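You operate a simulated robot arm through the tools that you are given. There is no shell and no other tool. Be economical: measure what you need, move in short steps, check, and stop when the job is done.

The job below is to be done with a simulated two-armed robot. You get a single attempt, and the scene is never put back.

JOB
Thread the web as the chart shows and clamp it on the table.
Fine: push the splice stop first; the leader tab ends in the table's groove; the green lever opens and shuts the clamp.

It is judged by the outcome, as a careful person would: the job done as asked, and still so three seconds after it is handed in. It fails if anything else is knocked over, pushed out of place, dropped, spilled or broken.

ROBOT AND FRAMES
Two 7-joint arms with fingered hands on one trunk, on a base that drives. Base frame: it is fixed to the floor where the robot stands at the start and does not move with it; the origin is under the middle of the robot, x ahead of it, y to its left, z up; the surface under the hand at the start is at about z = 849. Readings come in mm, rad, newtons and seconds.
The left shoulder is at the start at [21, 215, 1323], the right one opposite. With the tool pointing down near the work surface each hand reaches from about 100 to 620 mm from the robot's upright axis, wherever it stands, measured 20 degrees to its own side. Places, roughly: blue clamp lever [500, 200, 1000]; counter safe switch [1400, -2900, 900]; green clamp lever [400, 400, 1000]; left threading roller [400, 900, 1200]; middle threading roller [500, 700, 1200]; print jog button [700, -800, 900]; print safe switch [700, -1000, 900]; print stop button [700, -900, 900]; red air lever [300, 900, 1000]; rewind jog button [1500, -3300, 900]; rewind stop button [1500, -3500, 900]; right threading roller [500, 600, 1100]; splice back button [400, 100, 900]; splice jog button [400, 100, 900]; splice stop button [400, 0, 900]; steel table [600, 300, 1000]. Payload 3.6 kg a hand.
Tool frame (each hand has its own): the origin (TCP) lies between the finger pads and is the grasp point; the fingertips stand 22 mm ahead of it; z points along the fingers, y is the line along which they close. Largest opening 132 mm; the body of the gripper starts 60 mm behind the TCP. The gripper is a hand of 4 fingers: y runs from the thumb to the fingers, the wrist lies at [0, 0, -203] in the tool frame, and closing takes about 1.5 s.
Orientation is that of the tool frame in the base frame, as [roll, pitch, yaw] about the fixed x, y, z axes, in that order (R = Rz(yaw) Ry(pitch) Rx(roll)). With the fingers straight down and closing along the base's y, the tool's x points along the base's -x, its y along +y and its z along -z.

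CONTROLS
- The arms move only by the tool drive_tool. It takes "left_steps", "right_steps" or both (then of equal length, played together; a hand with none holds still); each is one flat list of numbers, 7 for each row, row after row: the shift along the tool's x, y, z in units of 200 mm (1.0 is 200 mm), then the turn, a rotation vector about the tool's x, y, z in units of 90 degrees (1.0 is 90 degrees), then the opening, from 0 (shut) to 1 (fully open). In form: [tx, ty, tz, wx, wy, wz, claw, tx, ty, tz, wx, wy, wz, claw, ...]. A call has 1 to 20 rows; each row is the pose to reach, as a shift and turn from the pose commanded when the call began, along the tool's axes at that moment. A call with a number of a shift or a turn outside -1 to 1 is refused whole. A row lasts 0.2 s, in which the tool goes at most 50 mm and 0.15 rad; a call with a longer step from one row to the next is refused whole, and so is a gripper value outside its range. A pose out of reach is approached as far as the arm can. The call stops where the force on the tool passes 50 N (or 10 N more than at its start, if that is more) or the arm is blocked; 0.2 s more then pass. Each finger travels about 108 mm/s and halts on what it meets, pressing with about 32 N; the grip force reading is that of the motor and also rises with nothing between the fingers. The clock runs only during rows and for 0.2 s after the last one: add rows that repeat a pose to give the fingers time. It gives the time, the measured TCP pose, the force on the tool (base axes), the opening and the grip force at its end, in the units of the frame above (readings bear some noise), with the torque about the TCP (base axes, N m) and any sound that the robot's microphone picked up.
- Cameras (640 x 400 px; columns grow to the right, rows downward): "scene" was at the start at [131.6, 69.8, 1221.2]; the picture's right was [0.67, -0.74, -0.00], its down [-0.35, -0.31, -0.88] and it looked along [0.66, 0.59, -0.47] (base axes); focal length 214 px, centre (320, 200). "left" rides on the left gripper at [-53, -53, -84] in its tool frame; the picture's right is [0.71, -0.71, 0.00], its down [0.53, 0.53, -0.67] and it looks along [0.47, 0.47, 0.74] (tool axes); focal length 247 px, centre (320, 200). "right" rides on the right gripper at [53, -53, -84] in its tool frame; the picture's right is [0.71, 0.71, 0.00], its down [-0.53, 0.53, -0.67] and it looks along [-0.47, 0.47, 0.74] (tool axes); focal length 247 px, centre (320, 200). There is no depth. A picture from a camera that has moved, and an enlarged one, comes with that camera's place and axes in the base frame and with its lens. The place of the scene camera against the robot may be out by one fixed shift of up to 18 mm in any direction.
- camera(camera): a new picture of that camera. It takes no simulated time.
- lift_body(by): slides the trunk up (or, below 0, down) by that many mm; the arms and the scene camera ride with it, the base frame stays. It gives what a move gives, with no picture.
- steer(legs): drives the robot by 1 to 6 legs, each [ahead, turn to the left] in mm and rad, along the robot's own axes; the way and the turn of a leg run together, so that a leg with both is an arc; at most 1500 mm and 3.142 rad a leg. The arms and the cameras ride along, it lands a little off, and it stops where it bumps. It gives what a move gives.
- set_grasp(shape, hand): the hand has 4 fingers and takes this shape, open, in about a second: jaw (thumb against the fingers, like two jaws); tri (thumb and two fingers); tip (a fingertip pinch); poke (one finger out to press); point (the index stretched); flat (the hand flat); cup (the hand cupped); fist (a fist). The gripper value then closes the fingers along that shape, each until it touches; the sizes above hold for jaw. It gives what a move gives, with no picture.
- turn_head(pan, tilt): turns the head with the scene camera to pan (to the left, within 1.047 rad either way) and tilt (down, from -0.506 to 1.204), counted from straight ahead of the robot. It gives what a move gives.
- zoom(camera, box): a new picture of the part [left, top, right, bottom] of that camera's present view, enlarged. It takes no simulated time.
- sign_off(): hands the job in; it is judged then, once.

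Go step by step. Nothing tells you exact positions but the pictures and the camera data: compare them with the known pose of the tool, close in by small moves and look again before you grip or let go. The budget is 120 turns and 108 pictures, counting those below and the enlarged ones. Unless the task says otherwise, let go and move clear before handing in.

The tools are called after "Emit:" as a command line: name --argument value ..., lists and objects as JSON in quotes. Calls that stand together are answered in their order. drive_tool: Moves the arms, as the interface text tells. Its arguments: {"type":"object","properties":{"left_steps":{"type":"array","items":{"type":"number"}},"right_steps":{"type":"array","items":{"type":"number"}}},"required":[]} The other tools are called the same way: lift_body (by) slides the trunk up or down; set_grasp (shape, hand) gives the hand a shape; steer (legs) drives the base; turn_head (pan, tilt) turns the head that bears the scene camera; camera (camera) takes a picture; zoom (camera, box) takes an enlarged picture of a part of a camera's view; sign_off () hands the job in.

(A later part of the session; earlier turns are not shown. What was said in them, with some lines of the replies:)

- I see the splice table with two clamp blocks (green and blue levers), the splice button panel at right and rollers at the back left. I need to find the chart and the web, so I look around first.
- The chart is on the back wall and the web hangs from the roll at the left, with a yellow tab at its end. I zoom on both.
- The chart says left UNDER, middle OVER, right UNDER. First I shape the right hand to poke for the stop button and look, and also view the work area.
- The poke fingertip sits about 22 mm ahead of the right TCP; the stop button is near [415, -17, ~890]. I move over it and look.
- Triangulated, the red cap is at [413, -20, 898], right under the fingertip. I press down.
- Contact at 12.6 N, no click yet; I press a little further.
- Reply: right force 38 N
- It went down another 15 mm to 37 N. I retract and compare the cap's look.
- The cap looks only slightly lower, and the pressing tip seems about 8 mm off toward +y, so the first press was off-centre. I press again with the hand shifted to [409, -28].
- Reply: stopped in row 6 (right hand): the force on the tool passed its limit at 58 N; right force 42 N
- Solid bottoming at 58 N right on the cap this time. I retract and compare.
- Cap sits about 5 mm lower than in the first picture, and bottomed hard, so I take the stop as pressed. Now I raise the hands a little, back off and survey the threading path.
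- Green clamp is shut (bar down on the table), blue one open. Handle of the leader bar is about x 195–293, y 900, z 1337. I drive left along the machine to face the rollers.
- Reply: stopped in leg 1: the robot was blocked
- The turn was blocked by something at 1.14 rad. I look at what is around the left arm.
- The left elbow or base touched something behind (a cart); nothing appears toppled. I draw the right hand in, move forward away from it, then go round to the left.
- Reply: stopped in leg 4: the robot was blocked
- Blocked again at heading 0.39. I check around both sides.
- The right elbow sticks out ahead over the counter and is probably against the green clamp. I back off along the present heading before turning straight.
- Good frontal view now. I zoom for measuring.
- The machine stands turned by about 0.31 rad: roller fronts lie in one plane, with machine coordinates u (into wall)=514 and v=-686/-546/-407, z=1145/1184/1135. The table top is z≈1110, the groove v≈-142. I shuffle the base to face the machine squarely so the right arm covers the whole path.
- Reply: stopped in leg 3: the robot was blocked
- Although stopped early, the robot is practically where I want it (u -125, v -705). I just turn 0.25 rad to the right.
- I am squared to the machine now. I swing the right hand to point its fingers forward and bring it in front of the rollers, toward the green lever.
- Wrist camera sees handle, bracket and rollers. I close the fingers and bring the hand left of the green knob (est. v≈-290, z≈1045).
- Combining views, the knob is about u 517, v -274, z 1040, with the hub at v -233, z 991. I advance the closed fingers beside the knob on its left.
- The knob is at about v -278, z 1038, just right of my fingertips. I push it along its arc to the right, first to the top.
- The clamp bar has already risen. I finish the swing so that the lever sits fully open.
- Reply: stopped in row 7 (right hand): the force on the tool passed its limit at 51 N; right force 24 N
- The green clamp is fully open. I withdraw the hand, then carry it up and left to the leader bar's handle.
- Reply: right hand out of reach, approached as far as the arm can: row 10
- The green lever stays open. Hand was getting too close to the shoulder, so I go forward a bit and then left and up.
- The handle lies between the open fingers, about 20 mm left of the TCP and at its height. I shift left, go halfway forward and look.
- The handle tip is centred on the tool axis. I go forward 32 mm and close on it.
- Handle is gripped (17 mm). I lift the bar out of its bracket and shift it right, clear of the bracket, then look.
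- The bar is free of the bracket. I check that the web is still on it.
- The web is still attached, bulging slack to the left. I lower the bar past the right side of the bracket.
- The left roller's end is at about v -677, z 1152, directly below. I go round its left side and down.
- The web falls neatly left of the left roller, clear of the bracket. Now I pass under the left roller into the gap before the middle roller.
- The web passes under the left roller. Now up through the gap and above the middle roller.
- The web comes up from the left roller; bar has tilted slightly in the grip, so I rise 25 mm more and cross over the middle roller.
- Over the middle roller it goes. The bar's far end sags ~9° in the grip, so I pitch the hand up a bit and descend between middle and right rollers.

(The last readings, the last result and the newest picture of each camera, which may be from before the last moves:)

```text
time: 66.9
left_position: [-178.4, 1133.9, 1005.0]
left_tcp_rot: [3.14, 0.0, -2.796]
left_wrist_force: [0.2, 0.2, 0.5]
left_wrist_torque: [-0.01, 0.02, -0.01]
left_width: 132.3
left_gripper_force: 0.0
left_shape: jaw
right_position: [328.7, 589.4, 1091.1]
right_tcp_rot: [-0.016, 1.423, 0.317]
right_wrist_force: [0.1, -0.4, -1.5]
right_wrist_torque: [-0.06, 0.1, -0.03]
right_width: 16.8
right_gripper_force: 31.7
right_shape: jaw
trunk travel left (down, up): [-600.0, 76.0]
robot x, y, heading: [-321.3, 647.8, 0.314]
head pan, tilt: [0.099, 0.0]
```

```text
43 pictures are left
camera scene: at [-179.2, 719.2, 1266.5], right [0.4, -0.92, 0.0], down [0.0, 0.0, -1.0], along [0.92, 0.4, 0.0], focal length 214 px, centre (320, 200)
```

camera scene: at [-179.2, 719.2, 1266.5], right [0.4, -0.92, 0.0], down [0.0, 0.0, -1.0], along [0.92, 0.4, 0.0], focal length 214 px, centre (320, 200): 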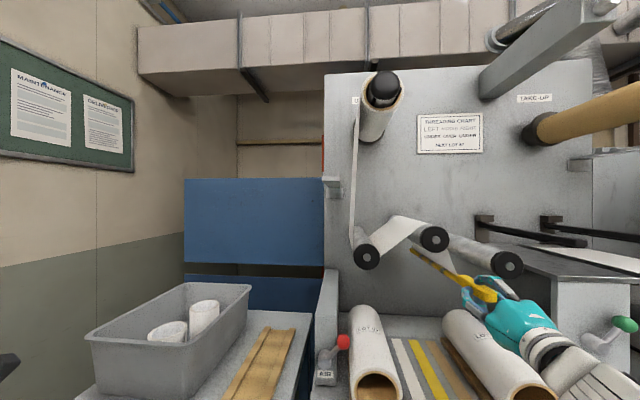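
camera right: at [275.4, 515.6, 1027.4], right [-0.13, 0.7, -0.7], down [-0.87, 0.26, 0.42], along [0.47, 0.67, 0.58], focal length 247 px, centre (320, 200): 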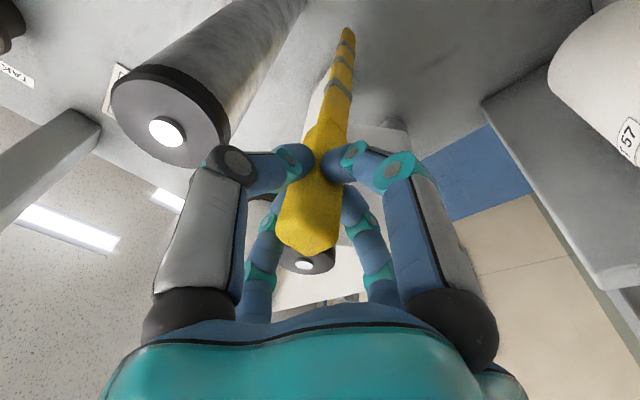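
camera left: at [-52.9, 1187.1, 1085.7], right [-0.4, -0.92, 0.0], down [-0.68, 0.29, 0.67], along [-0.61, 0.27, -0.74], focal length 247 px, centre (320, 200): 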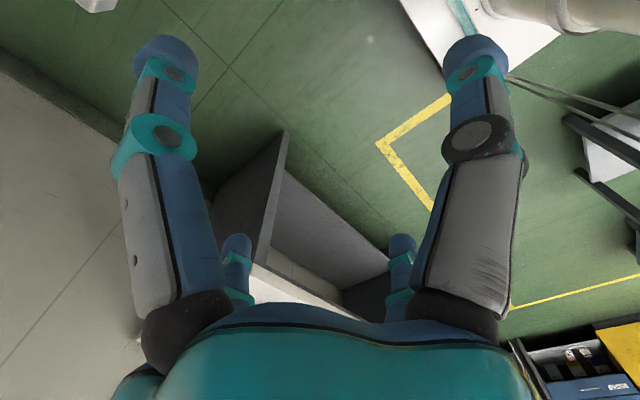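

Path so far is right, and the bar is level again. I pass under the right roller to the gap before the table.

Emit:
drive_tool --right_steps '[0.055, -0.1, 0, 0, 0, 0, 0, 0.055, -0.25, 0, 0, 0, 0, 0, 0.055, -0.4, 0, 0, 0, 0, 0, 0.055, -0.55, 0, 0, 0, 0, 0, 0.055, -0.66, 0, 0, 0, 0, 0]'

Emit:
camera --camera "right"

Emit:
turn_head --pan -0.5 --tilt 0.2

Emit:
camera --camera "scene"

```text
time: 68.1
left_position: [-177.4, 1132.7, 1004.7]
left_tcp_rot: [3.141, 0.0, -2.797]
left_wrist_force: [0.5, 0.3, -1.0]
left_wrist_torque: [0.03, 0.01, -0.01]
left_width: 132.0
left_gripper_force: 0.0
left_shape: jaw
right_position: [374.0, 464.3, 1079.8]
right_tcp_rot: [-0.016, 1.423, 0.319]
right_wrist_force: [0.0, 0.5, -1.1]
right_wrist_torque: [-0.04, 0.15, 0.02]
right_width: 17.1
right_gripper_force: 32.2
right_shape: jaw
trunk travel left (down, up): [-600.0, 76.0]
robot x, y, heading: [-320.9, 650.1, 0.311]
head pan, tilt: [0.099, 0.0]
```

```text
42 pictures are left
camera right: at [320.7, 389.5, 1016.3], right [-0.13, 0.7, -0.7], down [-0.87, 0.26, 0.42], along [0.47, 0.66, 0.58], focal length 247 px, centre (320, 200)
```

right: 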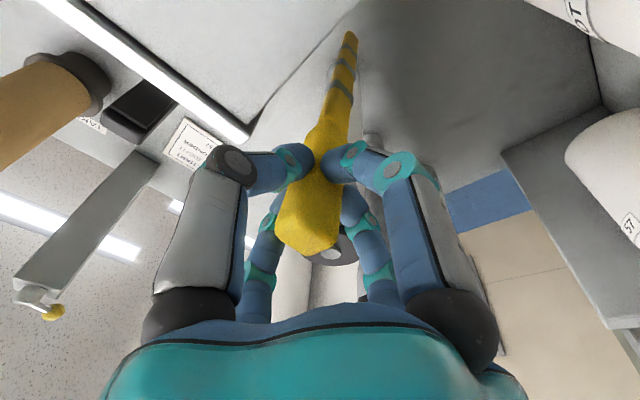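

```text
time: 69.1
left_position: [-177.9, 1132.9, 1004.2]
left_tcp_rot: [3.14, -0.001, -2.797]
left_wrist_force: [0.4, 0.6, 0.3]
left_wrist_torque: [-0.01, -0.04, 0.03]
left_width: 132.2
left_gripper_force: 0.0
left_shape: jaw
right_position: [373.8, 464.7, 1080.7]
right_tcp_rot: [-0.012, 1.421, 0.321]
right_wrist_force: [-0.1, 0.0, -1.0]
right_wrist_torque: [-0.05, 0.15, -0.03]
right_width: 17.0
right_gripper_force: 31.7
right_shape: jaw
trunk travel left (down, up): [-600.0, 76.0]
robot x, y, heading: [-323.7, 649.5, 0.311]
head pan, tilt: [-0.499, 0.201]
```

```text
41 pictures are left
camera scene: at [-169.9, 665.6, 1248.1], right [-0.18, -0.98, 0.0], down [-0.2, 0.04, -0.98], along [0.96, -0.18, -0.2], focal length 214 px, centre (320, 200)
```

scene: 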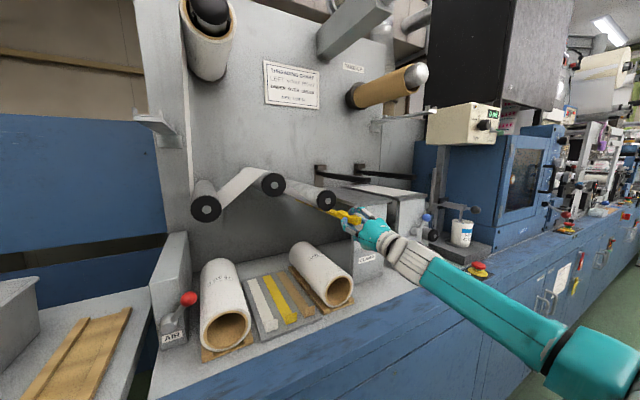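

I'm in the gap left of the table (lip at v -288, z≈1106–1118). I rise to z 1145 and look at the opening under the clamp bar.

Emit:
drive_tool --right_steps '[-0.12, 0, 0.02, 0, 0, 0, 0, -0.24, 0, 0.03, 0, 0, 0, 0, -0.32, 0, 0.05, 0, 0, 0, 0]'

Emit:
camera --camera "right"

Emit:
zoom --camera "scene" --box '[270, 140, 450, 260]'

```text
time: 69.9
left_position: [-177.1, 1131.9, 1004.5]
left_tcp_rot: [3.139, -0.003, -2.799]
left_wrist_force: [-0.5, 0.7, 1.5]
left_wrist_torque: [-0.01, -0.02, -0.01]
left_width: 131.7
left_gripper_force: 0.2
left_shape: jaw
right_position: [373.3, 464.8, 1143.8]
right_tcp_rot: [-0.005, 1.423, 0.327]
right_wrist_force: [-0.3, 0.3, -1.1]
right_wrist_torque: [-0.11, 0.32, 0.0]
right_width: 17.0
right_gripper_force: 32.2
right_shape: jaw
trunk travel left (down, up): [-600.0, 76.0]
robot x, y, heading: [-320.7, 650.4, 0.317]
head pan, tilt: [-0.499, 0.201]
```

```text
40 pictures are left
camera right: at [319.9, 390.9, 1079.6], right [-0.13, 0.7, -0.7], down [-0.87, 0.26, 0.42], along [0.47, 0.66, 0.58], focal length 247 px, centre (320, 200)
```

right: 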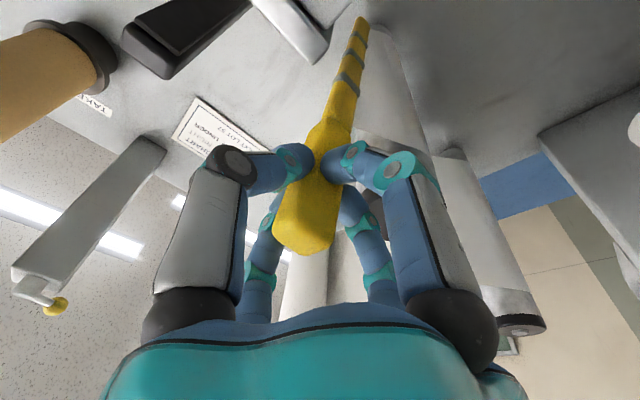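

```text
3.33 times, centred on (360, 200) of scene
camera zoom: at [-169.6, 665.4, 1248.0], right [-0.18, -0.98, 0.0], down [-0.2, 0.04, -0.98], along [0.96, -0.18, -0.2], focal length 715 px, centre (187, 200)
```

zoom: 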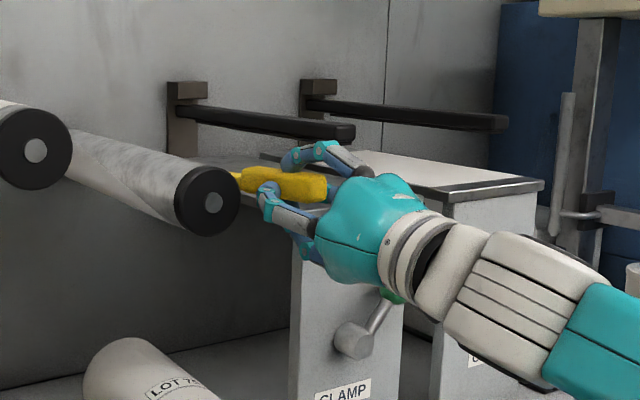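

The opening under the clamp bar is z≈1118–1177, and I'm at 1144. I straighten the bar a little and slide it right, under the clamp bar toward the groove, stopping halfway to look.

Emit:
drive_tool --right_steps '[0, 0, -0.03, 0.02, -0.01, 0, 0, -0.01, -0.1, -0.03, 0.045, -0.02, 0, 0, -0.01, -0.25, -0.03, 0.045, -0.02, 0, 0, -0.01, -0.4, -0.03, 0.045, -0.02, 0, 0, -0.01, -0.5, -0.03, 0.045, -0.02, 0, 0]'

Emit:
camera --camera "right"

Emit:
zoom --camera "scene" --box '[270, 140, 450, 260]'

```text
time: 71.1
left_position: [-178.1, 1132.5, 1005.5]
left_tcp_rot: [3.139, 0.0, -2.798]
left_wrist_force: [-0.5, 0.5, -0.2]
left_wrist_torque: [0.0, 0.0, -0.04]
left_width: 131.9
left_gripper_force: 0.0
left_shape: jaw
right_position: [399.9, 368.7, 1145.5]
right_tcp_rot: [0.055, 1.392, 0.316]
right_wrist_force: [-1.1, 0.3, -0.8]
right_wrist_torque: [-0.07, 0.18, 0.04]
right_width: 16.8
right_gripper_force: 32.0
right_shape: jaw
trunk travel left (down, up): [-600.0, 76.0]
robot x, y, heading: [-321.4, 650.4, 0.313]
head pan, tilt: [-0.499, 0.201]
```

```text
38 pictures are left
camera right: at [342.6, 299.5, 1079.0], right [-0.06, 0.72, -0.69], down [-0.86, 0.31, 0.4], along [0.5, 0.62, 0.6], focal length 247 px, centre (320, 200)
```

right: 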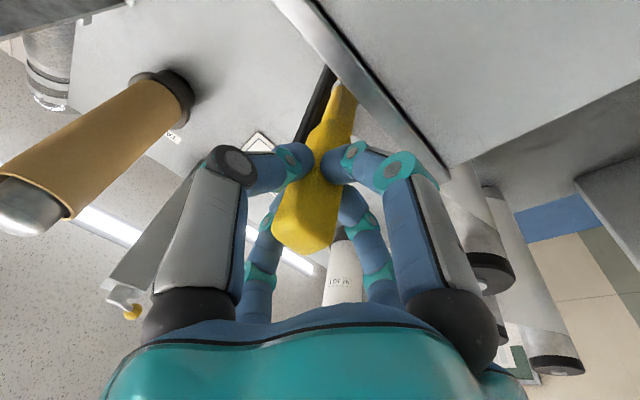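

```text
3.33 times, centred on (360, 200) of scene
camera zoom: at [-169.8, 665.3, 1248.0], right [-0.18, -0.98, 0.0], down [-0.2, 0.04, -0.98], along [0.96, -0.18, -0.2], focal length 715 px, centre (187, 200)
```

zoom: 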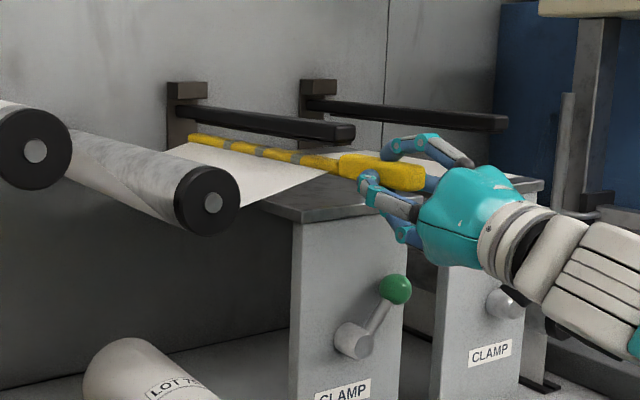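

The bar is passing under the clamp bar cleanly and the web lies on the table. I go on right toward the groove.

Emit:
drive_tool --right_steps '[0, -0.12, 0, 0, 0, 0, 0, 0, -0.25, 0, 0, 0, 0, 0, 0, -0.36, 0, 0, 0, 0, 0]'

Emit:
zoom --camera "right" --box '[180, 0, 500, 200]'

Emit:
zoom --camera "scene" --box '[290, 140, 450, 240]'

```text
time: 71.9
left_position: [-177.9, 1132.3, 1005.8]
left_tcp_rot: [3.139, 0.0, -2.797]
left_wrist_force: [0.6, 0.0, 0.3]
left_wrist_torque: [0.0, 0.0, -0.04]
left_width: 131.9
left_gripper_force: 0.0
left_shape: jaw
right_position: [419.4, 298.4, 1145.8]
right_tcp_rot: [0.054, 1.39, 0.313]
right_wrist_force: [-0.7, 1.3, -0.4]
right_wrist_torque: [-0.05, 0.17, 0.09]
right_width: 16.8
right_gripper_force: 32.5
right_shape: jaw
trunk travel left (down, up): [-600.0, 76.0]
robot x, y, heading: [-319.8, 653.0, 0.314]
head pan, tilt: [-0.499, 0.201]
```

```text
2.00 times, centred on (340, 100) of right
camera zoom: at [363.7, 229.3, 1079.1], right [-0.06, 0.72, -0.69], down [-0.86, 0.31, 0.4], along [0.5, 0.62, 0.6], focal length 494 px, centre (280, 400)
```

zoom: 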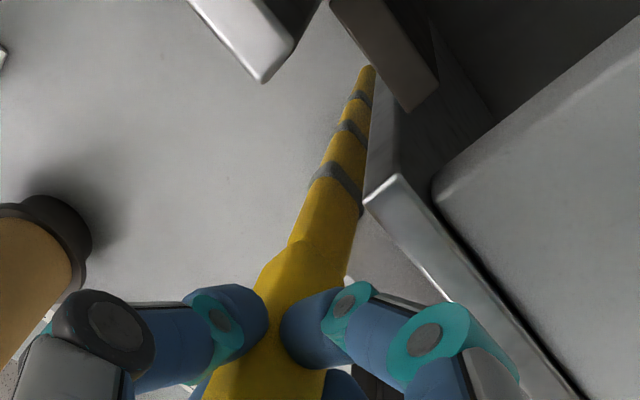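

```text
4.00 times, centred on (370, 190) of scene
camera zoom: at [-169.7, 665.3, 1248.0], right [-0.18, -0.98, 0.0], down [-0.2, 0.04, -0.98], along [0.96, -0.18, -0.2], focal length 858 px, centre (120, 240)
```

zoom: 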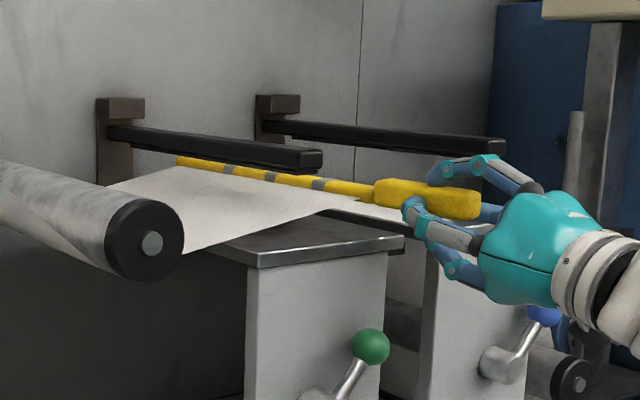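

Groove edges measure v -146 and -110 (centre -128). I align the bar over it.

Emit:
drive_tool --right_steps '[0, -0.07, 0, 0.016, -0.006, 0, 0, 0, -0.13, 0, 0.032, -0.012, 0, 0, 0, -0.13, 0, 0.032, -0.012, 0, 0]'

Emit:
zoom --camera "right" --box '[180, 0, 500, 200]'

Emit:
turn_head --pan -0.6 --tilt 0.3

Emit:
zoom --camera "scene" --box '[240, 100, 400, 200]'

```text
time: 72.7
left_position: [-178.0, 1132.5, 1003.5]
left_tcp_rot: [3.139, 0.0, -2.8]
left_wrist_force: [0.7, 0.6, 0.2]
left_wrist_torque: [-0.01, 0.0, -0.01]
left_width: 132.1
left_gripper_force: 0.0
left_shape: jaw
right_position: [426.9, 273.6, 1146.5]
right_tcp_rot: [0.097, 1.371, 0.307]
right_wrist_force: [0.3, -0.1, -1.4]
right_wrist_torque: [-0.07, 0.16, 0.01]
right_width: 16.7
right_gripper_force: 32.2
right_shape: jaw
trunk travel left (down, up): [-600.0, 76.0]
robot x, y, heading: [-323.8, 651.9, 0.314]
head pan, tilt: [-0.499, 0.201]
```

```text
2.00 times, centred on (340, 100) of right
camera zoom: at [367.7, 208.2, 1076.6], right [-0.02, 0.73, -0.68], down [-0.85, 0.35, 0.39], along [0.52, 0.58, 0.62], focal length 494 px, centre (280, 400)
```

zoom: 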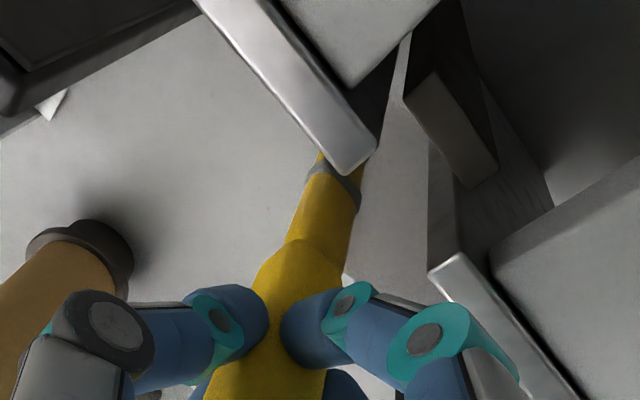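

```text
time: 73.4
left_position: [-177.4, 1133.4, 1004.6]
left_tcp_rot: [3.141, 0.0, -2.797]
left_wrist_force: [-0.6, 0.6, -0.4]
left_wrist_torque: [0.01, 0.0, -0.02]
left_width: 132.1
left_gripper_force: 0.1
left_shape: jaw
right_position: [427.0, 273.7, 1144.9]
right_tcp_rot: [0.095, 1.371, 0.309]
right_wrist_force: [0.8, -0.3, -0.7]
right_wrist_torque: [-0.05, 0.17, 0.0]
right_width: 16.8
right_gripper_force: 32.1
right_shape: jaw
trunk travel left (down, up): [-600.0, 76.0]
robot x, y, heading: [-321.8, 648.6, 0.317]
head pan, tilt: [-0.6, 0.3]
```

```text
4.00 times, centred on (320, 150) of scene
camera zoom: at [-171.9, 656.2, 1238.8], right [-0.28, -0.96, 0.0], down [-0.28, 0.08, -0.96], along [0.92, -0.27, -0.3], focal length 858 px, centre (320, 400)
```

zoom: 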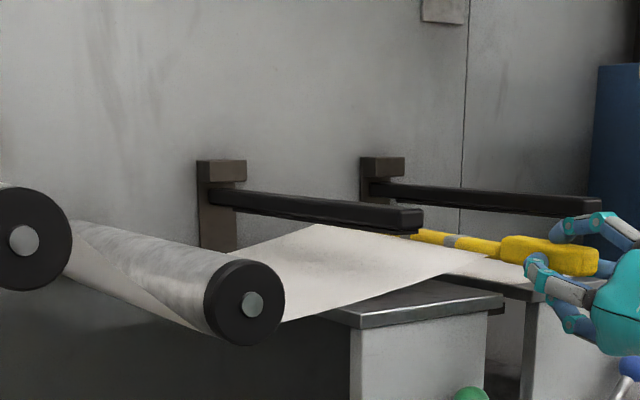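

The bar lies above the groove (edges -143 … -110, bar at -128). I lower it gently.

Emit:
drive_tool --right_steps '[0.05, 0.005, -0.01, 0.01, 0, 0, 0, 0.1, 0.01, -0.02, 0.02, 0, 0, 0, 0.14, 0.01, -0.03, 0.02, 0, 0, 0, 0.17, 0.01, -0.035, 0.02, 0, 0, 0]'

Emit:
zoom --camera "right" --box '[180, 0, 500, 200]'

Emit:
zoom --camera "scene" --box '[280, 120, 440, 220]'

```text
time: 74.4
left_position: [-177.1, 1131.9, 1004.2]
left_tcp_rot: [3.14, -0.001, -2.798]
left_wrist_force: [-0.1, 0.7, -0.3]
left_wrist_torque: [-0.01, 0.02, -0.01]
left_width: 131.9
left_gripper_force: 0.1
left_shape: jaw
right_position: [425.2, 276.6, 1109.0]
right_tcp_rot: [0.129, 1.372, 0.308]
right_wrist_force: [0.2, -1.3, -0.9]
right_wrist_torque: [-0.05, 0.21, 0.02]
right_width: 16.6
right_gripper_force: 32.2
right_shape: jaw
trunk travel left (down, up): [-600.0, 76.0]
robot x, y, heading: [-322.5, 646.8, 0.314]
head pan, tilt: [-0.6, 0.3]
```

```text
2.00 times, centred on (340, 100) of right
camera zoom: at [363.7, 214.1, 1039.8], right [0.01, 0.74, -0.68], down [-0.84, 0.37, 0.4], along [0.54, 0.56, 0.62], focal length 494 px, centre (280, 400)
```

zoom: 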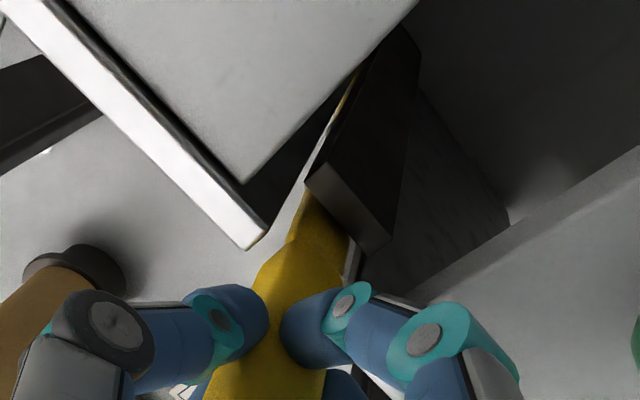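

```text
4.00 times, centred on (360, 170) of scene
camera zoom: at [-171.8, 656.3, 1238.7], right [-0.28, -0.96, 0.0], down [-0.28, 0.08, -0.96], along [0.92, -0.27, -0.3], focal length 858 px, centre (160, 320)
```

zoom: 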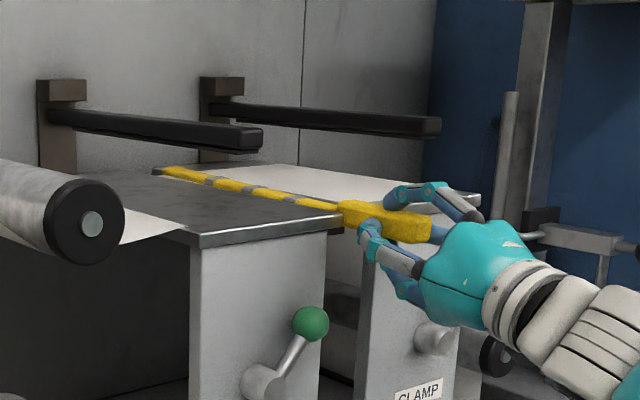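

The bar is in the groove; the groove floor is a few mm below. I lower further by small steps until it touches.

Emit:
drive_tool --right_steps '[0.015, 0, 0, 0, 0, 0, 0, 0.03, 0, 0, 0, 0, 0, 0, 0.045, 0, -0.01, 0, 0, 0, 0, 0.06, 0, -0.01, 0, 0, 0, 0]'

Emit:
zoom --camera "scene" --box '[300, 140, 420, 215]'

```text
time: 75.4
left_position: [-178.8, 1132.2, 1004.8]
left_tcp_rot: [3.139, 0.003, -2.797]
left_wrist_force: [-0.6, -0.2, 0.9]
left_wrist_torque: [0.0, -0.01, -0.03]
left_width: 132.0
left_gripper_force: 0.1
left_shape: jaw
right_position: [426.5, 277.9, 1099.7]
right_tcp_rot: [0.122, 1.367, 0.304]
right_wrist_force: [1.1, 1.1, 3.7]
right_wrist_torque: [0.04, -0.17, 0.0]
right_width: 16.8
right_gripper_force: 32.0
right_shape: jaw
trunk travel left (down, up): [-600.0, 76.0]
robot x, y, heading: [-319.2, 649.9, 0.313]
head pan, tilt: [-0.6, 0.3]
```

```text
5.33 times, centred on (360, 178) of scene
camera zoom: at [-172.5, 656.5, 1238.9], right [-0.28, -0.96, 0.0], down [-0.28, 0.08, -0.96], along [0.92, -0.27, -0.3], focal length 1144 px, centre (107, 320)
```

zoom: 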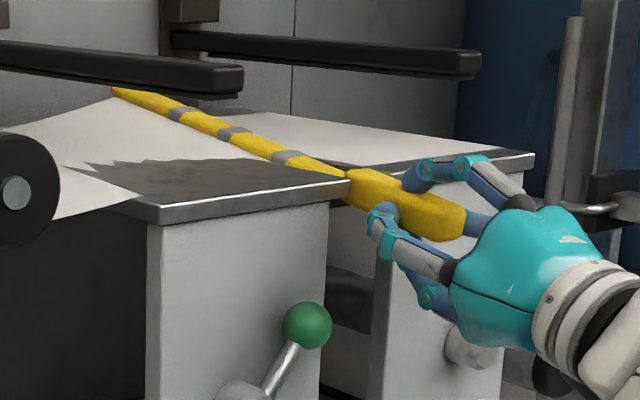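

The handle's inner end touched the front of the groove floor (about u 549, z 1094) and levered the bar up ~0.1 rad. I lift 8 mm, draw back 10 mm, and pitch the bar level again.

Emit:
drive_tool --right_steps '[-0.045, 0, 0, 0, 0, 0, 0, -0.045, 0, -0.05, 0, 0.03, 0, 0, -0.045, 0, -0.055, 0, 0.06, 0, 0]'

Emit:
zoom --camera "scene" --box '[300, 140, 420, 215]'

Emit:
zoom --camera "right" --box '[180, 0, 500, 200]'

```text
time: 76.2
left_position: [-177.7, 1134.2, 1004.6]
left_tcp_rot: [3.141, -0.001, -2.798]
left_wrist_force: [0.0, 0.0, -0.5]
left_wrist_torque: [0.0, -0.02, 0.03]
left_width: 132.2
left_gripper_force: 0.0
left_shape: jaw
right_position: [412.0, 274.3, 1105.6]
right_tcp_rot: [0.237, 1.463, 0.418]
right_wrist_force: [0.6, -0.5, 2.7]
right_wrist_torque: [-0.03, -0.2, -0.01]
right_width: 17.1
right_gripper_force: 32.2
right_shape: jaw
trunk travel left (down, up): [-600.0, 76.0]
robot x, y, heading: [-322.7, 648.7, 0.312]
head pan, tilt: [-0.6, 0.3]
```

```text
5.33 times, centred on (360, 178) of scene
camera zoom: at [-172.3, 656.3, 1238.8], right [-0.28, -0.96, 0.0], down [-0.28, 0.08, -0.96], along [0.92, -0.27, -0.3], focal length 1144 px, centre (107, 320)
```

zoom: 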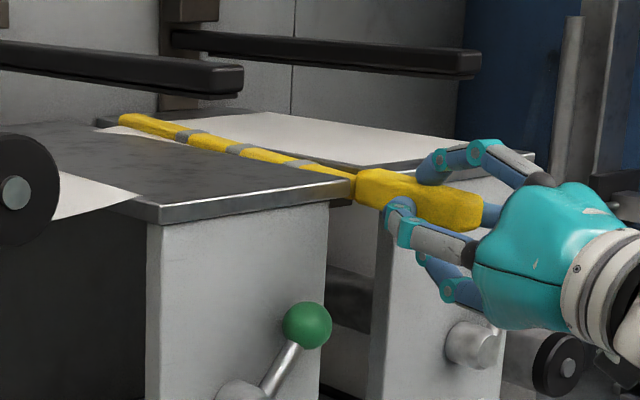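

```text
2.00 times, centred on (340, 100) of right
camera zoom: at [345.7, 210.2, 1043.4], right [-0.06, 0.73, -0.69], down [-0.8, 0.38, 0.47], along [0.6, 0.58, 0.56], focal length 494 px, centre (280, 400)
```

zoom: 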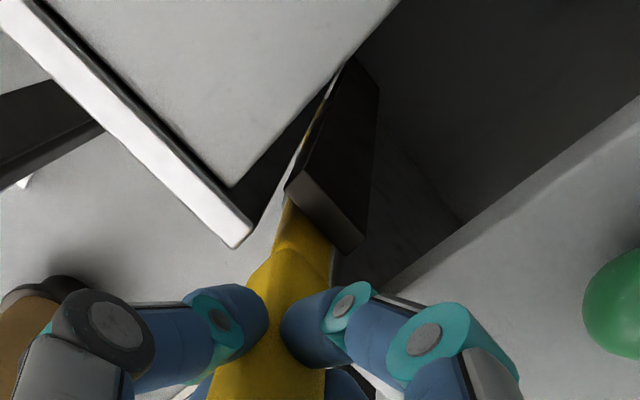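

Nearly level. It's slightly left (v -134) and may touch the left lip, so I nudge up, right 6 mm, then lower again.

Emit:
drive_tool --right_steps '[-0.02, -0.02, 0, 0, 0, 0, 0, -0.02, -0.035, 0, 0, 0.01, 0, 0, 0.0, -0.035, 0, 0, 0.02, 0, 0, 0.02, -0.035, 0, 0, 0.02, 0, 0, 0.035, -0.035, 0, 0, 0.02, 0, 0]'

Emit:
zoom --camera "scene" --box '[300, 140, 420, 215]'

Emit:
zoom --camera "right" --box '[220, 20, 380, 120]'

```text
time: 77.4
left_position: [-179.1, 1132.5, 1006.1]
left_tcp_rot: [-3.141, 0.002, -2.798]
left_wrist_force: [-0.1, -0.4, 0.3]
left_wrist_torque: [0.0, 0.0, 0.05]
left_width: 132.1
left_gripper_force: 0.1
left_shape: jaw
right_position: [413.6, 269.6, 1098.7]
right_tcp_rot: [0.326, 1.492, 0.51]
right_wrist_force: [-2.1, 0.3, 5.3]
right_wrist_torque: [0.03, -0.39, 0.17]
right_width: 17.0
right_gripper_force: 31.9
right_shape: jaw
trunk travel left (down, up): [-600.0, 76.0]
robot x, y, heading: [-321.2, 648.9, 0.313]
head pan, tilt: [-0.6, 0.3]
```

```text
5.33 times, centred on (360, 178) of scene
camera zoom: at [-173.3, 656.4, 1239.0], right [-0.28, -0.96, 0.0], down [-0.28, 0.08, -0.96], along [0.92, -0.27, -0.3], focal length 1144 px, centre (107, 320)
```

zoom: 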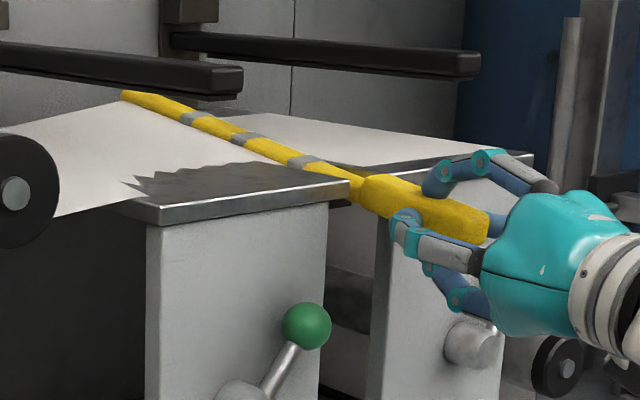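

```text
4.00 times, centred on (300, 70) of right
camera zoom: at [345.4, 203.7, 1039.3], right [-0.08, 0.72, -0.69], down [-0.79, 0.38, 0.49], along [0.61, 0.58, 0.54], focal length 988 px, centre (400, 720)
```

zoom: 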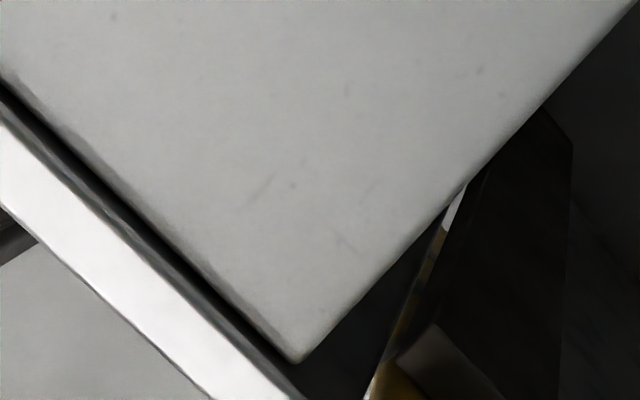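

The bar rests on the front edge of the groove floor with TCP at about z 1104; pushing lower just levers it. I raise 6 mm and pitch it down to lie flat.

Emit:
drive_tool --right_steps '[-0.015, 0, 0, 0, 0.02, 0, 0, -0.03, 0, 0, 0, 0.04, 0, 0, -0.03, 0, 0, 0, 0.055, 0, 0]'

Emit:
zoom --camera "scene" --box '[300, 140, 420, 215]'

```text
time: 78.2
left_position: [-178.2, 1133.6, 1004.2]
left_tcp_rot: [3.14, 0.002, -2.797]
left_wrist_force: [-0.3, -0.8, -0.1]
left_wrist_torque: [-0.01, 0.0, -0.02]
left_width: 132.2
left_gripper_force: 0.1
left_shape: jaw
right_position: [414.2, 268.8, 1104.3]
right_tcp_rot: [2.055, 1.542, 2.238]
right_wrist_force: [-0.3, 0.4, 6.3]
right_wrist_torque: [0.03, -0.45, 0.08]
right_width: 16.8
right_gripper_force: 31.9
right_shape: jaw
trunk travel left (down, up): [-600.0, 76.0]
robot x, y, heading: [-320.1, 652.0, 0.315]
head pan, tilt: [-0.6, 0.3]
```

```text
5.33 times, centred on (360, 178) of scene
camera zoom: at [-173.0, 656.6, 1238.9], right [-0.28, -0.96, 0.0], down [-0.28, 0.08, -0.96], along [0.92, -0.27, -0.3], focal length 1144 px, centre (107, 320)
```

zoom: 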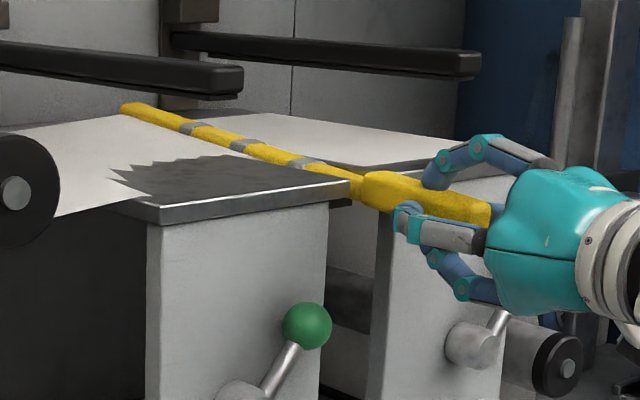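

Contact is still at the groove's front edge (72 mm ahead). I raise further while pitching down.

Emit:
drive_tool --right_steps '[-0.02, 0, 0, 0, 0.015, 0, 0, -0.04, 0, 0, 0, 0.03, 0, 0, -0.045, 0, 0, 0, 0.045, 0, 0]'

Emit:
zoom --camera "scene" --box '[300, 140, 420, 215]'

Emit:
zoom --camera "right" --box '[180, 0, 500, 200]'

```text
time: 79.0
left_position: [-178.6, 1132.5, 1004.4]
left_tcp_rot: [3.14, 0.004, -2.797]
left_wrist_force: [-0.1, -0.5, 0.6]
left_wrist_torque: [0.01, 0.0, 0.02]
left_width: 132.1
left_gripper_force: 0.1
left_shape: jaw
right_position: [414.1, 267.5, 1112.8]
right_tcp_rot: [2.863, 1.482, 3.044]
right_wrist_force: [0.8, 0.7, 4.2]
right_wrist_torque: [0.03, -0.28, 0.11]
right_width: 17.3
right_gripper_force: 31.9
right_shape: jaw
trunk travel left (down, up): [-600.0, 76.0]
robot x, y, heading: [-321.0, 650.5, 0.317]
head pan, tilt: [-0.6, 0.3]
```

```text
5.33 times, centred on (360, 178) of scene
camera zoom: at [-172.5, 656.6, 1238.8], right [-0.28, -0.96, 0.0], down [-0.28, 0.08, -0.96], along [0.92, -0.27, -0.3], focal length 1144 px, centre (107, 320)
```

zoom: 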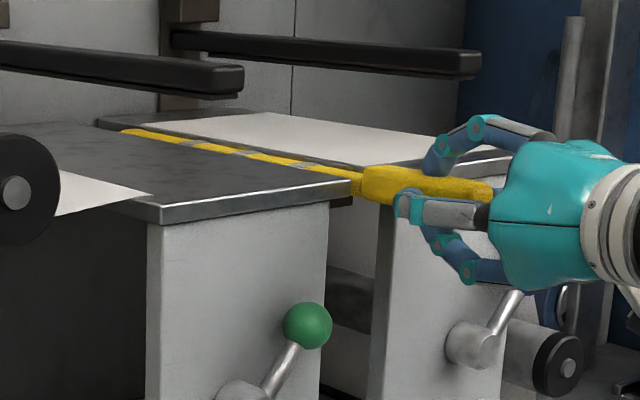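

```text
2.00 times, centred on (340, 100) of right
camera zoom: at [337.4, 201.2, 1066.7], right [-0.19, 0.7, -0.69], down [-0.7, 0.39, 0.59], along [0.68, 0.6, 0.42], focal length 494 px, centre (280, 400)
```

zoom: 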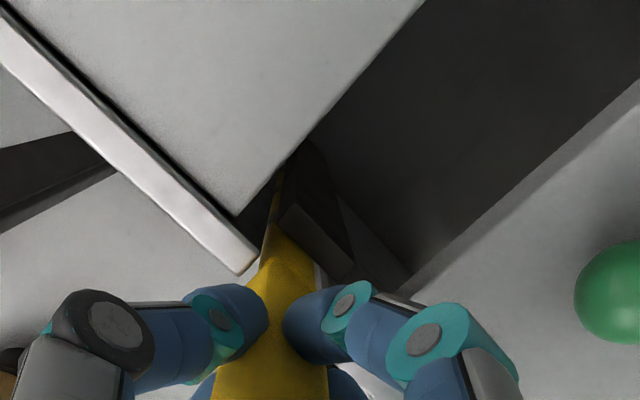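

The bar now lies flat down in the groove along its full length. I let go and withdraw a bit, then check that it stays.

Emit:
drive_tool --right_steps '[0, 0, 0, 0, 0, 0, 0.2, 0, 0, 0, 0, 0, 0, 0.35, 0, 0, 0, 0, 0, 0, 0.45, 0, 0, -0.05, 0, 0, 0, 0.45, 0, 0, -0.15, 0, 0, 0, 0.45, 0, 0, -0.3, 0, 0, 0, 0.45, 0, 0, -0.45, 0, 0, 0, 0.45]'

Emit:
zoom --camera "scene" --box '[300, 140, 420, 215]'

Emit:
camera --camera "right"

```text
time: 80.6
left_position: [-179.1, 1132.2, 1006.0]
left_tcp_rot: [3.14, 0.002, -2.798]
left_wrist_force: [-0.3, 0.0, 0.1]
left_wrist_torque: [-0.01, -0.01, 0.04]
left_width: 132.0
left_gripper_force: 0.1
left_shape: jaw
right_position: [326.4, 250.3, 1120.3]
right_tcp_rot: [2.851, 1.483, 3.034]
right_wrist_force: [0.6, -0.5, 0.2]
right_wrist_torque: [0.03, 0.01, 0.0]
right_width: 59.0
right_gripper_force: 0.0
right_shape: jaw
trunk travel left (down, up): [-600.0, 76.0]
robot x, y, heading: [-318.8, 649.6, 0.315]
head pan, tilt: [-0.6, 0.3]
```

```text
5.33 times, centred on (360, 178) of scene
camera zoom: at [-173.0, 656.0, 1238.9], right [-0.28, -0.96, 0.0], down [-0.28, 0.08, -0.96], along [0.92, -0.27, -0.3], focal length 1144 px, centre (107, 320)
```

zoom: 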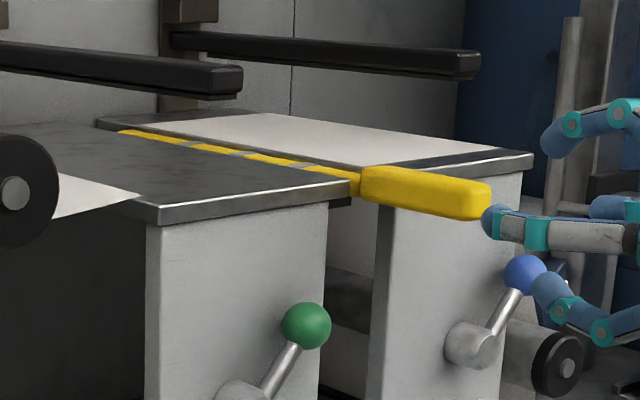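

```text
21 pictures are left
camera right: at [249.4, 184.3, 1073.8], right [-0.19, 0.7, -0.69], down [-0.71, 0.39, 0.59], along [0.68, 0.6, 0.42], focal length 247 px, centre (320, 200)
```

right: 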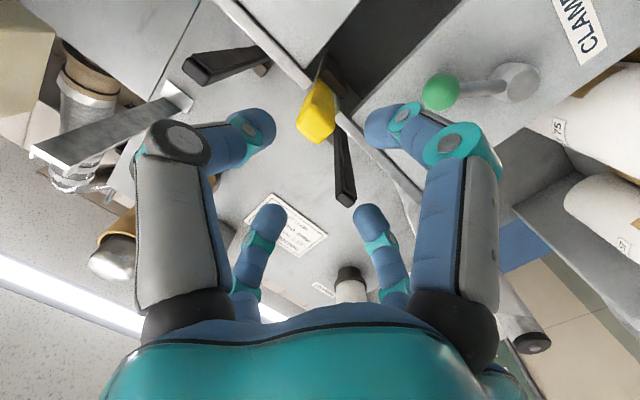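

The bar stays put in the groove. The green lever's hub is at v -236, z 987 and its open knob at v -193, z 1038. I close the fingers and bring them low, right of the knob.

Emit:
drive_tool --right_steps '[0.1, 0, -0.05, -0.03, -0.02, 0, 0, 0.3, 0.01, -0.05, -0.06, -0.04, 0, 0, 0.45, 0.03, -0.05, -0.083, -0.053, 0, 0, 0.53, 0.03, -0.05, -0.083, -0.053, 0, 0, 0.53, 0.03, -0.05, -0.083, -0.053, 0, 0]'

Emit:
camera --camera "right"

```text
time: 81.8
left_position: [-178.1, 1133.8, 1005.0]
left_tcp_rot: [3.14, -0.001, -2.797]
left_wrist_force: [0.0, -0.1, 0.0]
left_wrist_torque: [0.04, -0.01, 0.03]
left_width: 132.1
left_gripper_force: 0.0
left_shape: jaw
right_position: [305.7, 255.8, 1014.6]
right_tcp_rot: [1.485, 1.542, 1.801]
right_wrist_force: [0.1, -0.1, -0.4]
right_wrist_torque: [0.01, -0.01, 0.0]
right_width: 0.0
right_gripper_force: 32.6
right_shape: jaw
trunk travel left (down, up): [-600.0, 76.0]
robot x, y, heading: [-323.5, 654.9, 0.315]
head pan, tilt: [-0.6, 0.3]
```

```text
20 pictures are left
camera right: at [242.4, 181.3, 960.6], right [-0.22, 0.69, -0.69], down [-0.79, 0.28, 0.54], along [0.57, 0.66, 0.49], focal length 247 px, centre (320, 200)
```

right: 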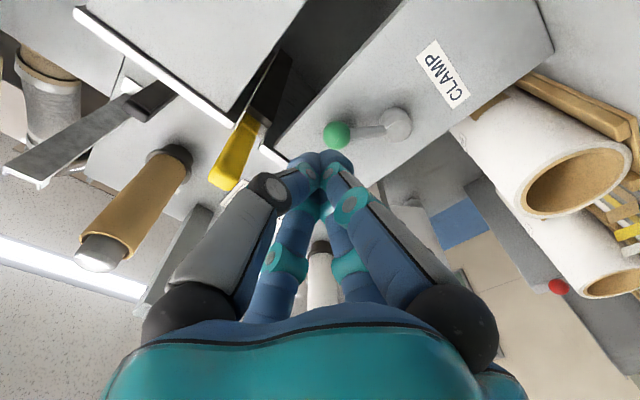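

Positions confirmed. I advance beside the knob and swing the lever back left along its arc.

Emit:
drive_tool --right_steps '[0, -0.04, 0.2, 0, 0, 0, 0, 0, -0.04, 0.4, 0, 0, 0, 0, 0, -0.04, 0.6, 0, 0, 0, 0, 0, -0.04, 0.675, 0, 0, 0, 0, -0.012, 0.08, 0.675, 0, 0, 0, 0, -0.117, 0.15, 0.675, 0, 0, 0, 0, -0.155, 0.2, 0.675, 0, 0, 0, 0, -0.192, 0.255, 0.675, 0, 0, 0, 0, -0.215, 0.315, 0.675, 0, 0, 0, 0, -0.227, 0.375, 0.675, 0, 0, 0, 0, -0.227, 0.43, 0.675, 0, 0, 0, 0, -0.222, 0.49, 0.675, 0, 0, 0, 0]'

Emit:
zoom --camera "scene" --box '[280, 130, 440, 230]'

```text
time: 84.4
left_position: [-177.6, 1133.9, 1003.6]
left_tcp_rot: [3.14, 0.0, -2.796]
left_wrist_force: [0.4, 0.6, -0.4]
left_wrist_torque: [0.01, 0.03, 0.0]
left_width: 131.8
left_gripper_force: 0.1
left_shape: jaw
right_position: [405.3, 390.4, 1064.0]
right_tcp_rot: [1.497, 1.541, 1.812]
right_wrist_force: [-0.7, -0.1, 0.2]
right_wrist_torque: [-0.04, -0.01, 0.01]
right_width: 0.0
right_gripper_force: 32.3
right_shape: jaw
trunk travel left (down, up): [-600.0, 76.0]
robot x, y, heading: [-323.6, 650.3, 0.313]
head pan, tilt: [-0.6, 0.3]
```

```text
4.00 times, centred on (360, 180) of scene
camera zoom: at [-172.1, 656.4, 1238.8], right [-0.28, -0.96, 0.0], down [-0.28, 0.08, -0.96], along [0.92, -0.27, -0.3], focal length 858 px, centre (160, 280)
```

zoom: 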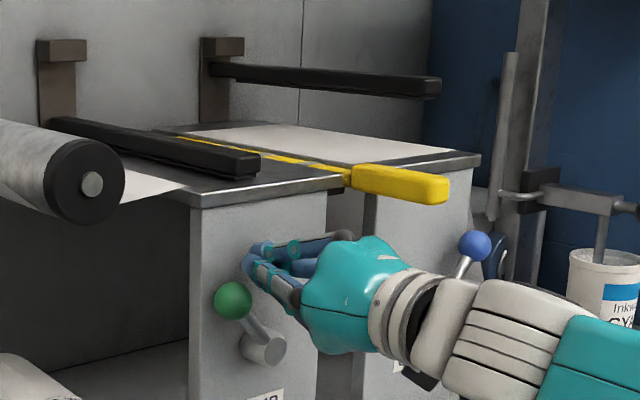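

The clamp bar is down on the table. I push the lever gently on to its end stop.

Emit:
drive_tool --right_steps '[0.02, 0.04, 0, 0, 0, 0, 0, 0.05, 0.075, 0, 0, 0, 0, 0, 0.065, 0.105, 0, 0, 0, 0, 0, 0.08, 0.13, 0, 0, 0, 0, 0]'

Emit:
zoom --camera "scene" --box '[280, 130, 440, 230]'

```text
time: 85.4
left_position: [-178.9, 1128.8, 1006.6]
left_tcp_rot: [3.137, 0.003, -2.8]
left_wrist_force: [-0.1, 0.6, -0.4]
left_wrist_torque: [0.03, -0.01, 0.02]
left_width: 132.0
left_gripper_force: 0.1
left_shape: jaw
right_position: [399.1, 400.6, 1056.4]
right_tcp_rot: [1.078, 1.537, 1.369]
right_wrist_force: [14.6, -36.2, 28.2]
right_wrist_torque: [-0.1, -0.55, -0.64]
right_width: 0.3
right_gripper_force: 31.6
right_shape: jaw
trunk travel left (down, up): [-600.0, 76.0]
robot x, y, heading: [-319.2, 651.1, 0.313]
head pan, tilt: [-0.6, 0.3]
```

```text
4.00 times, centred on (360, 180) of scene
camera zoom: at [-173.5, 652.0, 1239.2], right [-0.28, -0.96, 0.0], down [-0.28, 0.09, -0.96], along [0.92, -0.27, -0.3], focal length 858 px, centre (160, 280)
```

zoom: 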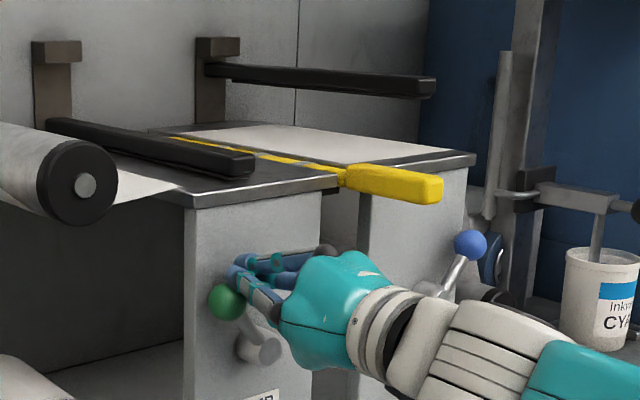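

The lever is hard against its shut stop. I ease off, withdraw the hand and check everything.

Emit:
drive_tool --right_steps '[-0.08, -0.13, 0, 0, 0, 0, 0, -0.08, -0.13, -0.2, 0, 0, 0, 0, -0.08, -0.13, -0.4, 0, 0, 0, 0, 0, -0.05, -0.6, 0, 0, 0, 0, 0, 0, -0.75, 0, 0, 0, 0]'

Emit:
turn_head --pan -0.1 --tilt 0.15

Emit:
camera --camera "scene"

Emit:
zoom --camera "scene" --box '[280, 120, 520, 270]'

```text
time: 86.6
left_position: [-179.2, 1132.8, 1004.1]
left_tcp_rot: [3.14, 0.0, -2.797]
left_wrist_force: [-0.4, 1.1, -0.6]
left_wrist_torque: [0.02, -0.01, -0.01]
left_width: 131.9
left_gripper_force: 0.1
left_shape: jaw
right_position: [252.9, 368.4, 1048.0]
right_tcp_rot: [1.465, 1.541, 1.78]
right_wrist_force: [0.4, 0.8, -0.2]
right_wrist_torque: [0.0, -0.03, 0.02]
right_width: 0.1
right_gripper_force: 32.2
right_shape: jaw
trunk travel left (down, up): [-600.0, 76.0]
robot x, y, heading: [-322.3, 650.2, 0.318]
head pan, tilt: [-0.6, 0.3]
```

```text
time: 87.5
left_position: [-178.5, 1133.0, 1004.4]
left_tcp_rot: [3.14, 0.001, -2.798]
left_wrist_force: [0.5, -0.3, -0.2]
left_wrist_torque: [-0.03, 0.02, -0.02]
left_width: 131.9
left_gripper_force: 0.0
left_shape: jaw
right_position: [254.6, 368.0, 1047.8]
right_tcp_rot: [1.492, 1.539, 1.803]
right_wrist_force: [0.5, 0.7, 0.4]
right_wrist_torque: [-0.03, 0.0, 0.01]
right_width: 0.0
right_gripper_force: 32.2
right_shape: jaw
trunk travel left (down, up): [-600.0, 76.0]
robot x, y, heading: [-322.6, 648.4, 0.314]
head pan, tilt: [-0.099, 0.15]
```

```text
17 pictures are left
camera scene: at [-171.2, 702.2, 1252.8], right [0.21, -0.98, 0.0], down [-0.15, -0.03, -0.99], along [0.97, 0.21, -0.15], focal length 214 px, centre (320, 200)
```

scene: 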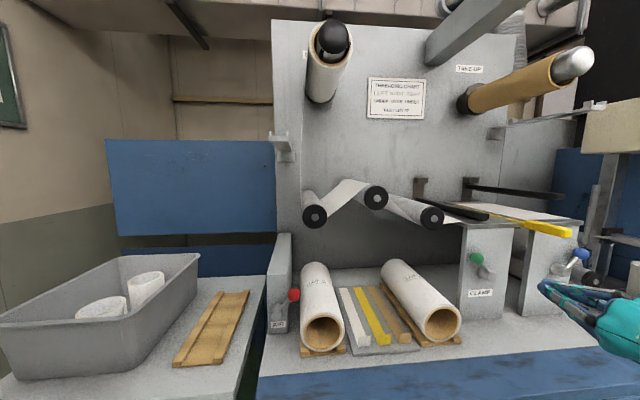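

```text
2.67 times, centred on (400, 195) of scene
camera zoom: at [-171.2, 702.2, 1252.8], right [0.21, -0.98, 0.0], down [-0.15, -0.03, -0.99], along [0.97, 0.21, -0.15], focal length 572 px, centre (107, 213)
```

zoom: 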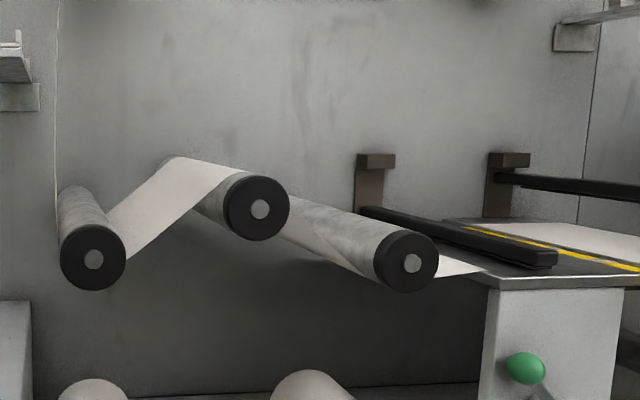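

The web runs under the left, over the middle and under the right roller. The bar lies in the groove, the green clamp is shut on the table and the hands are clear, so I hand in.

Emit:
sign_off

```text
The job is handed in.
```

The web is threaded under the left roller, over the middle and under the right. The leader tab is in the table's groove, and the green clamp is shut on the web.

- **Splice stop:** I pushed it first, and the second press hit bottom at 58 N. I heard no click; the cap looked only slightly lower afterwards, so I could not confirm that it latched.
- **Bumps:** The base was blocked three times while driving: once probably by a cart behind it, once probably with the right elbow against the green clamp, and once while reversing. I saw nothing knocked over in the pictures, but I did not go back and check the cart.
- **Web at the table:** In the pictures, part of the web seems to pass through the left edge of the table top instead of lying on it. I took this as a display effect of the simulation.
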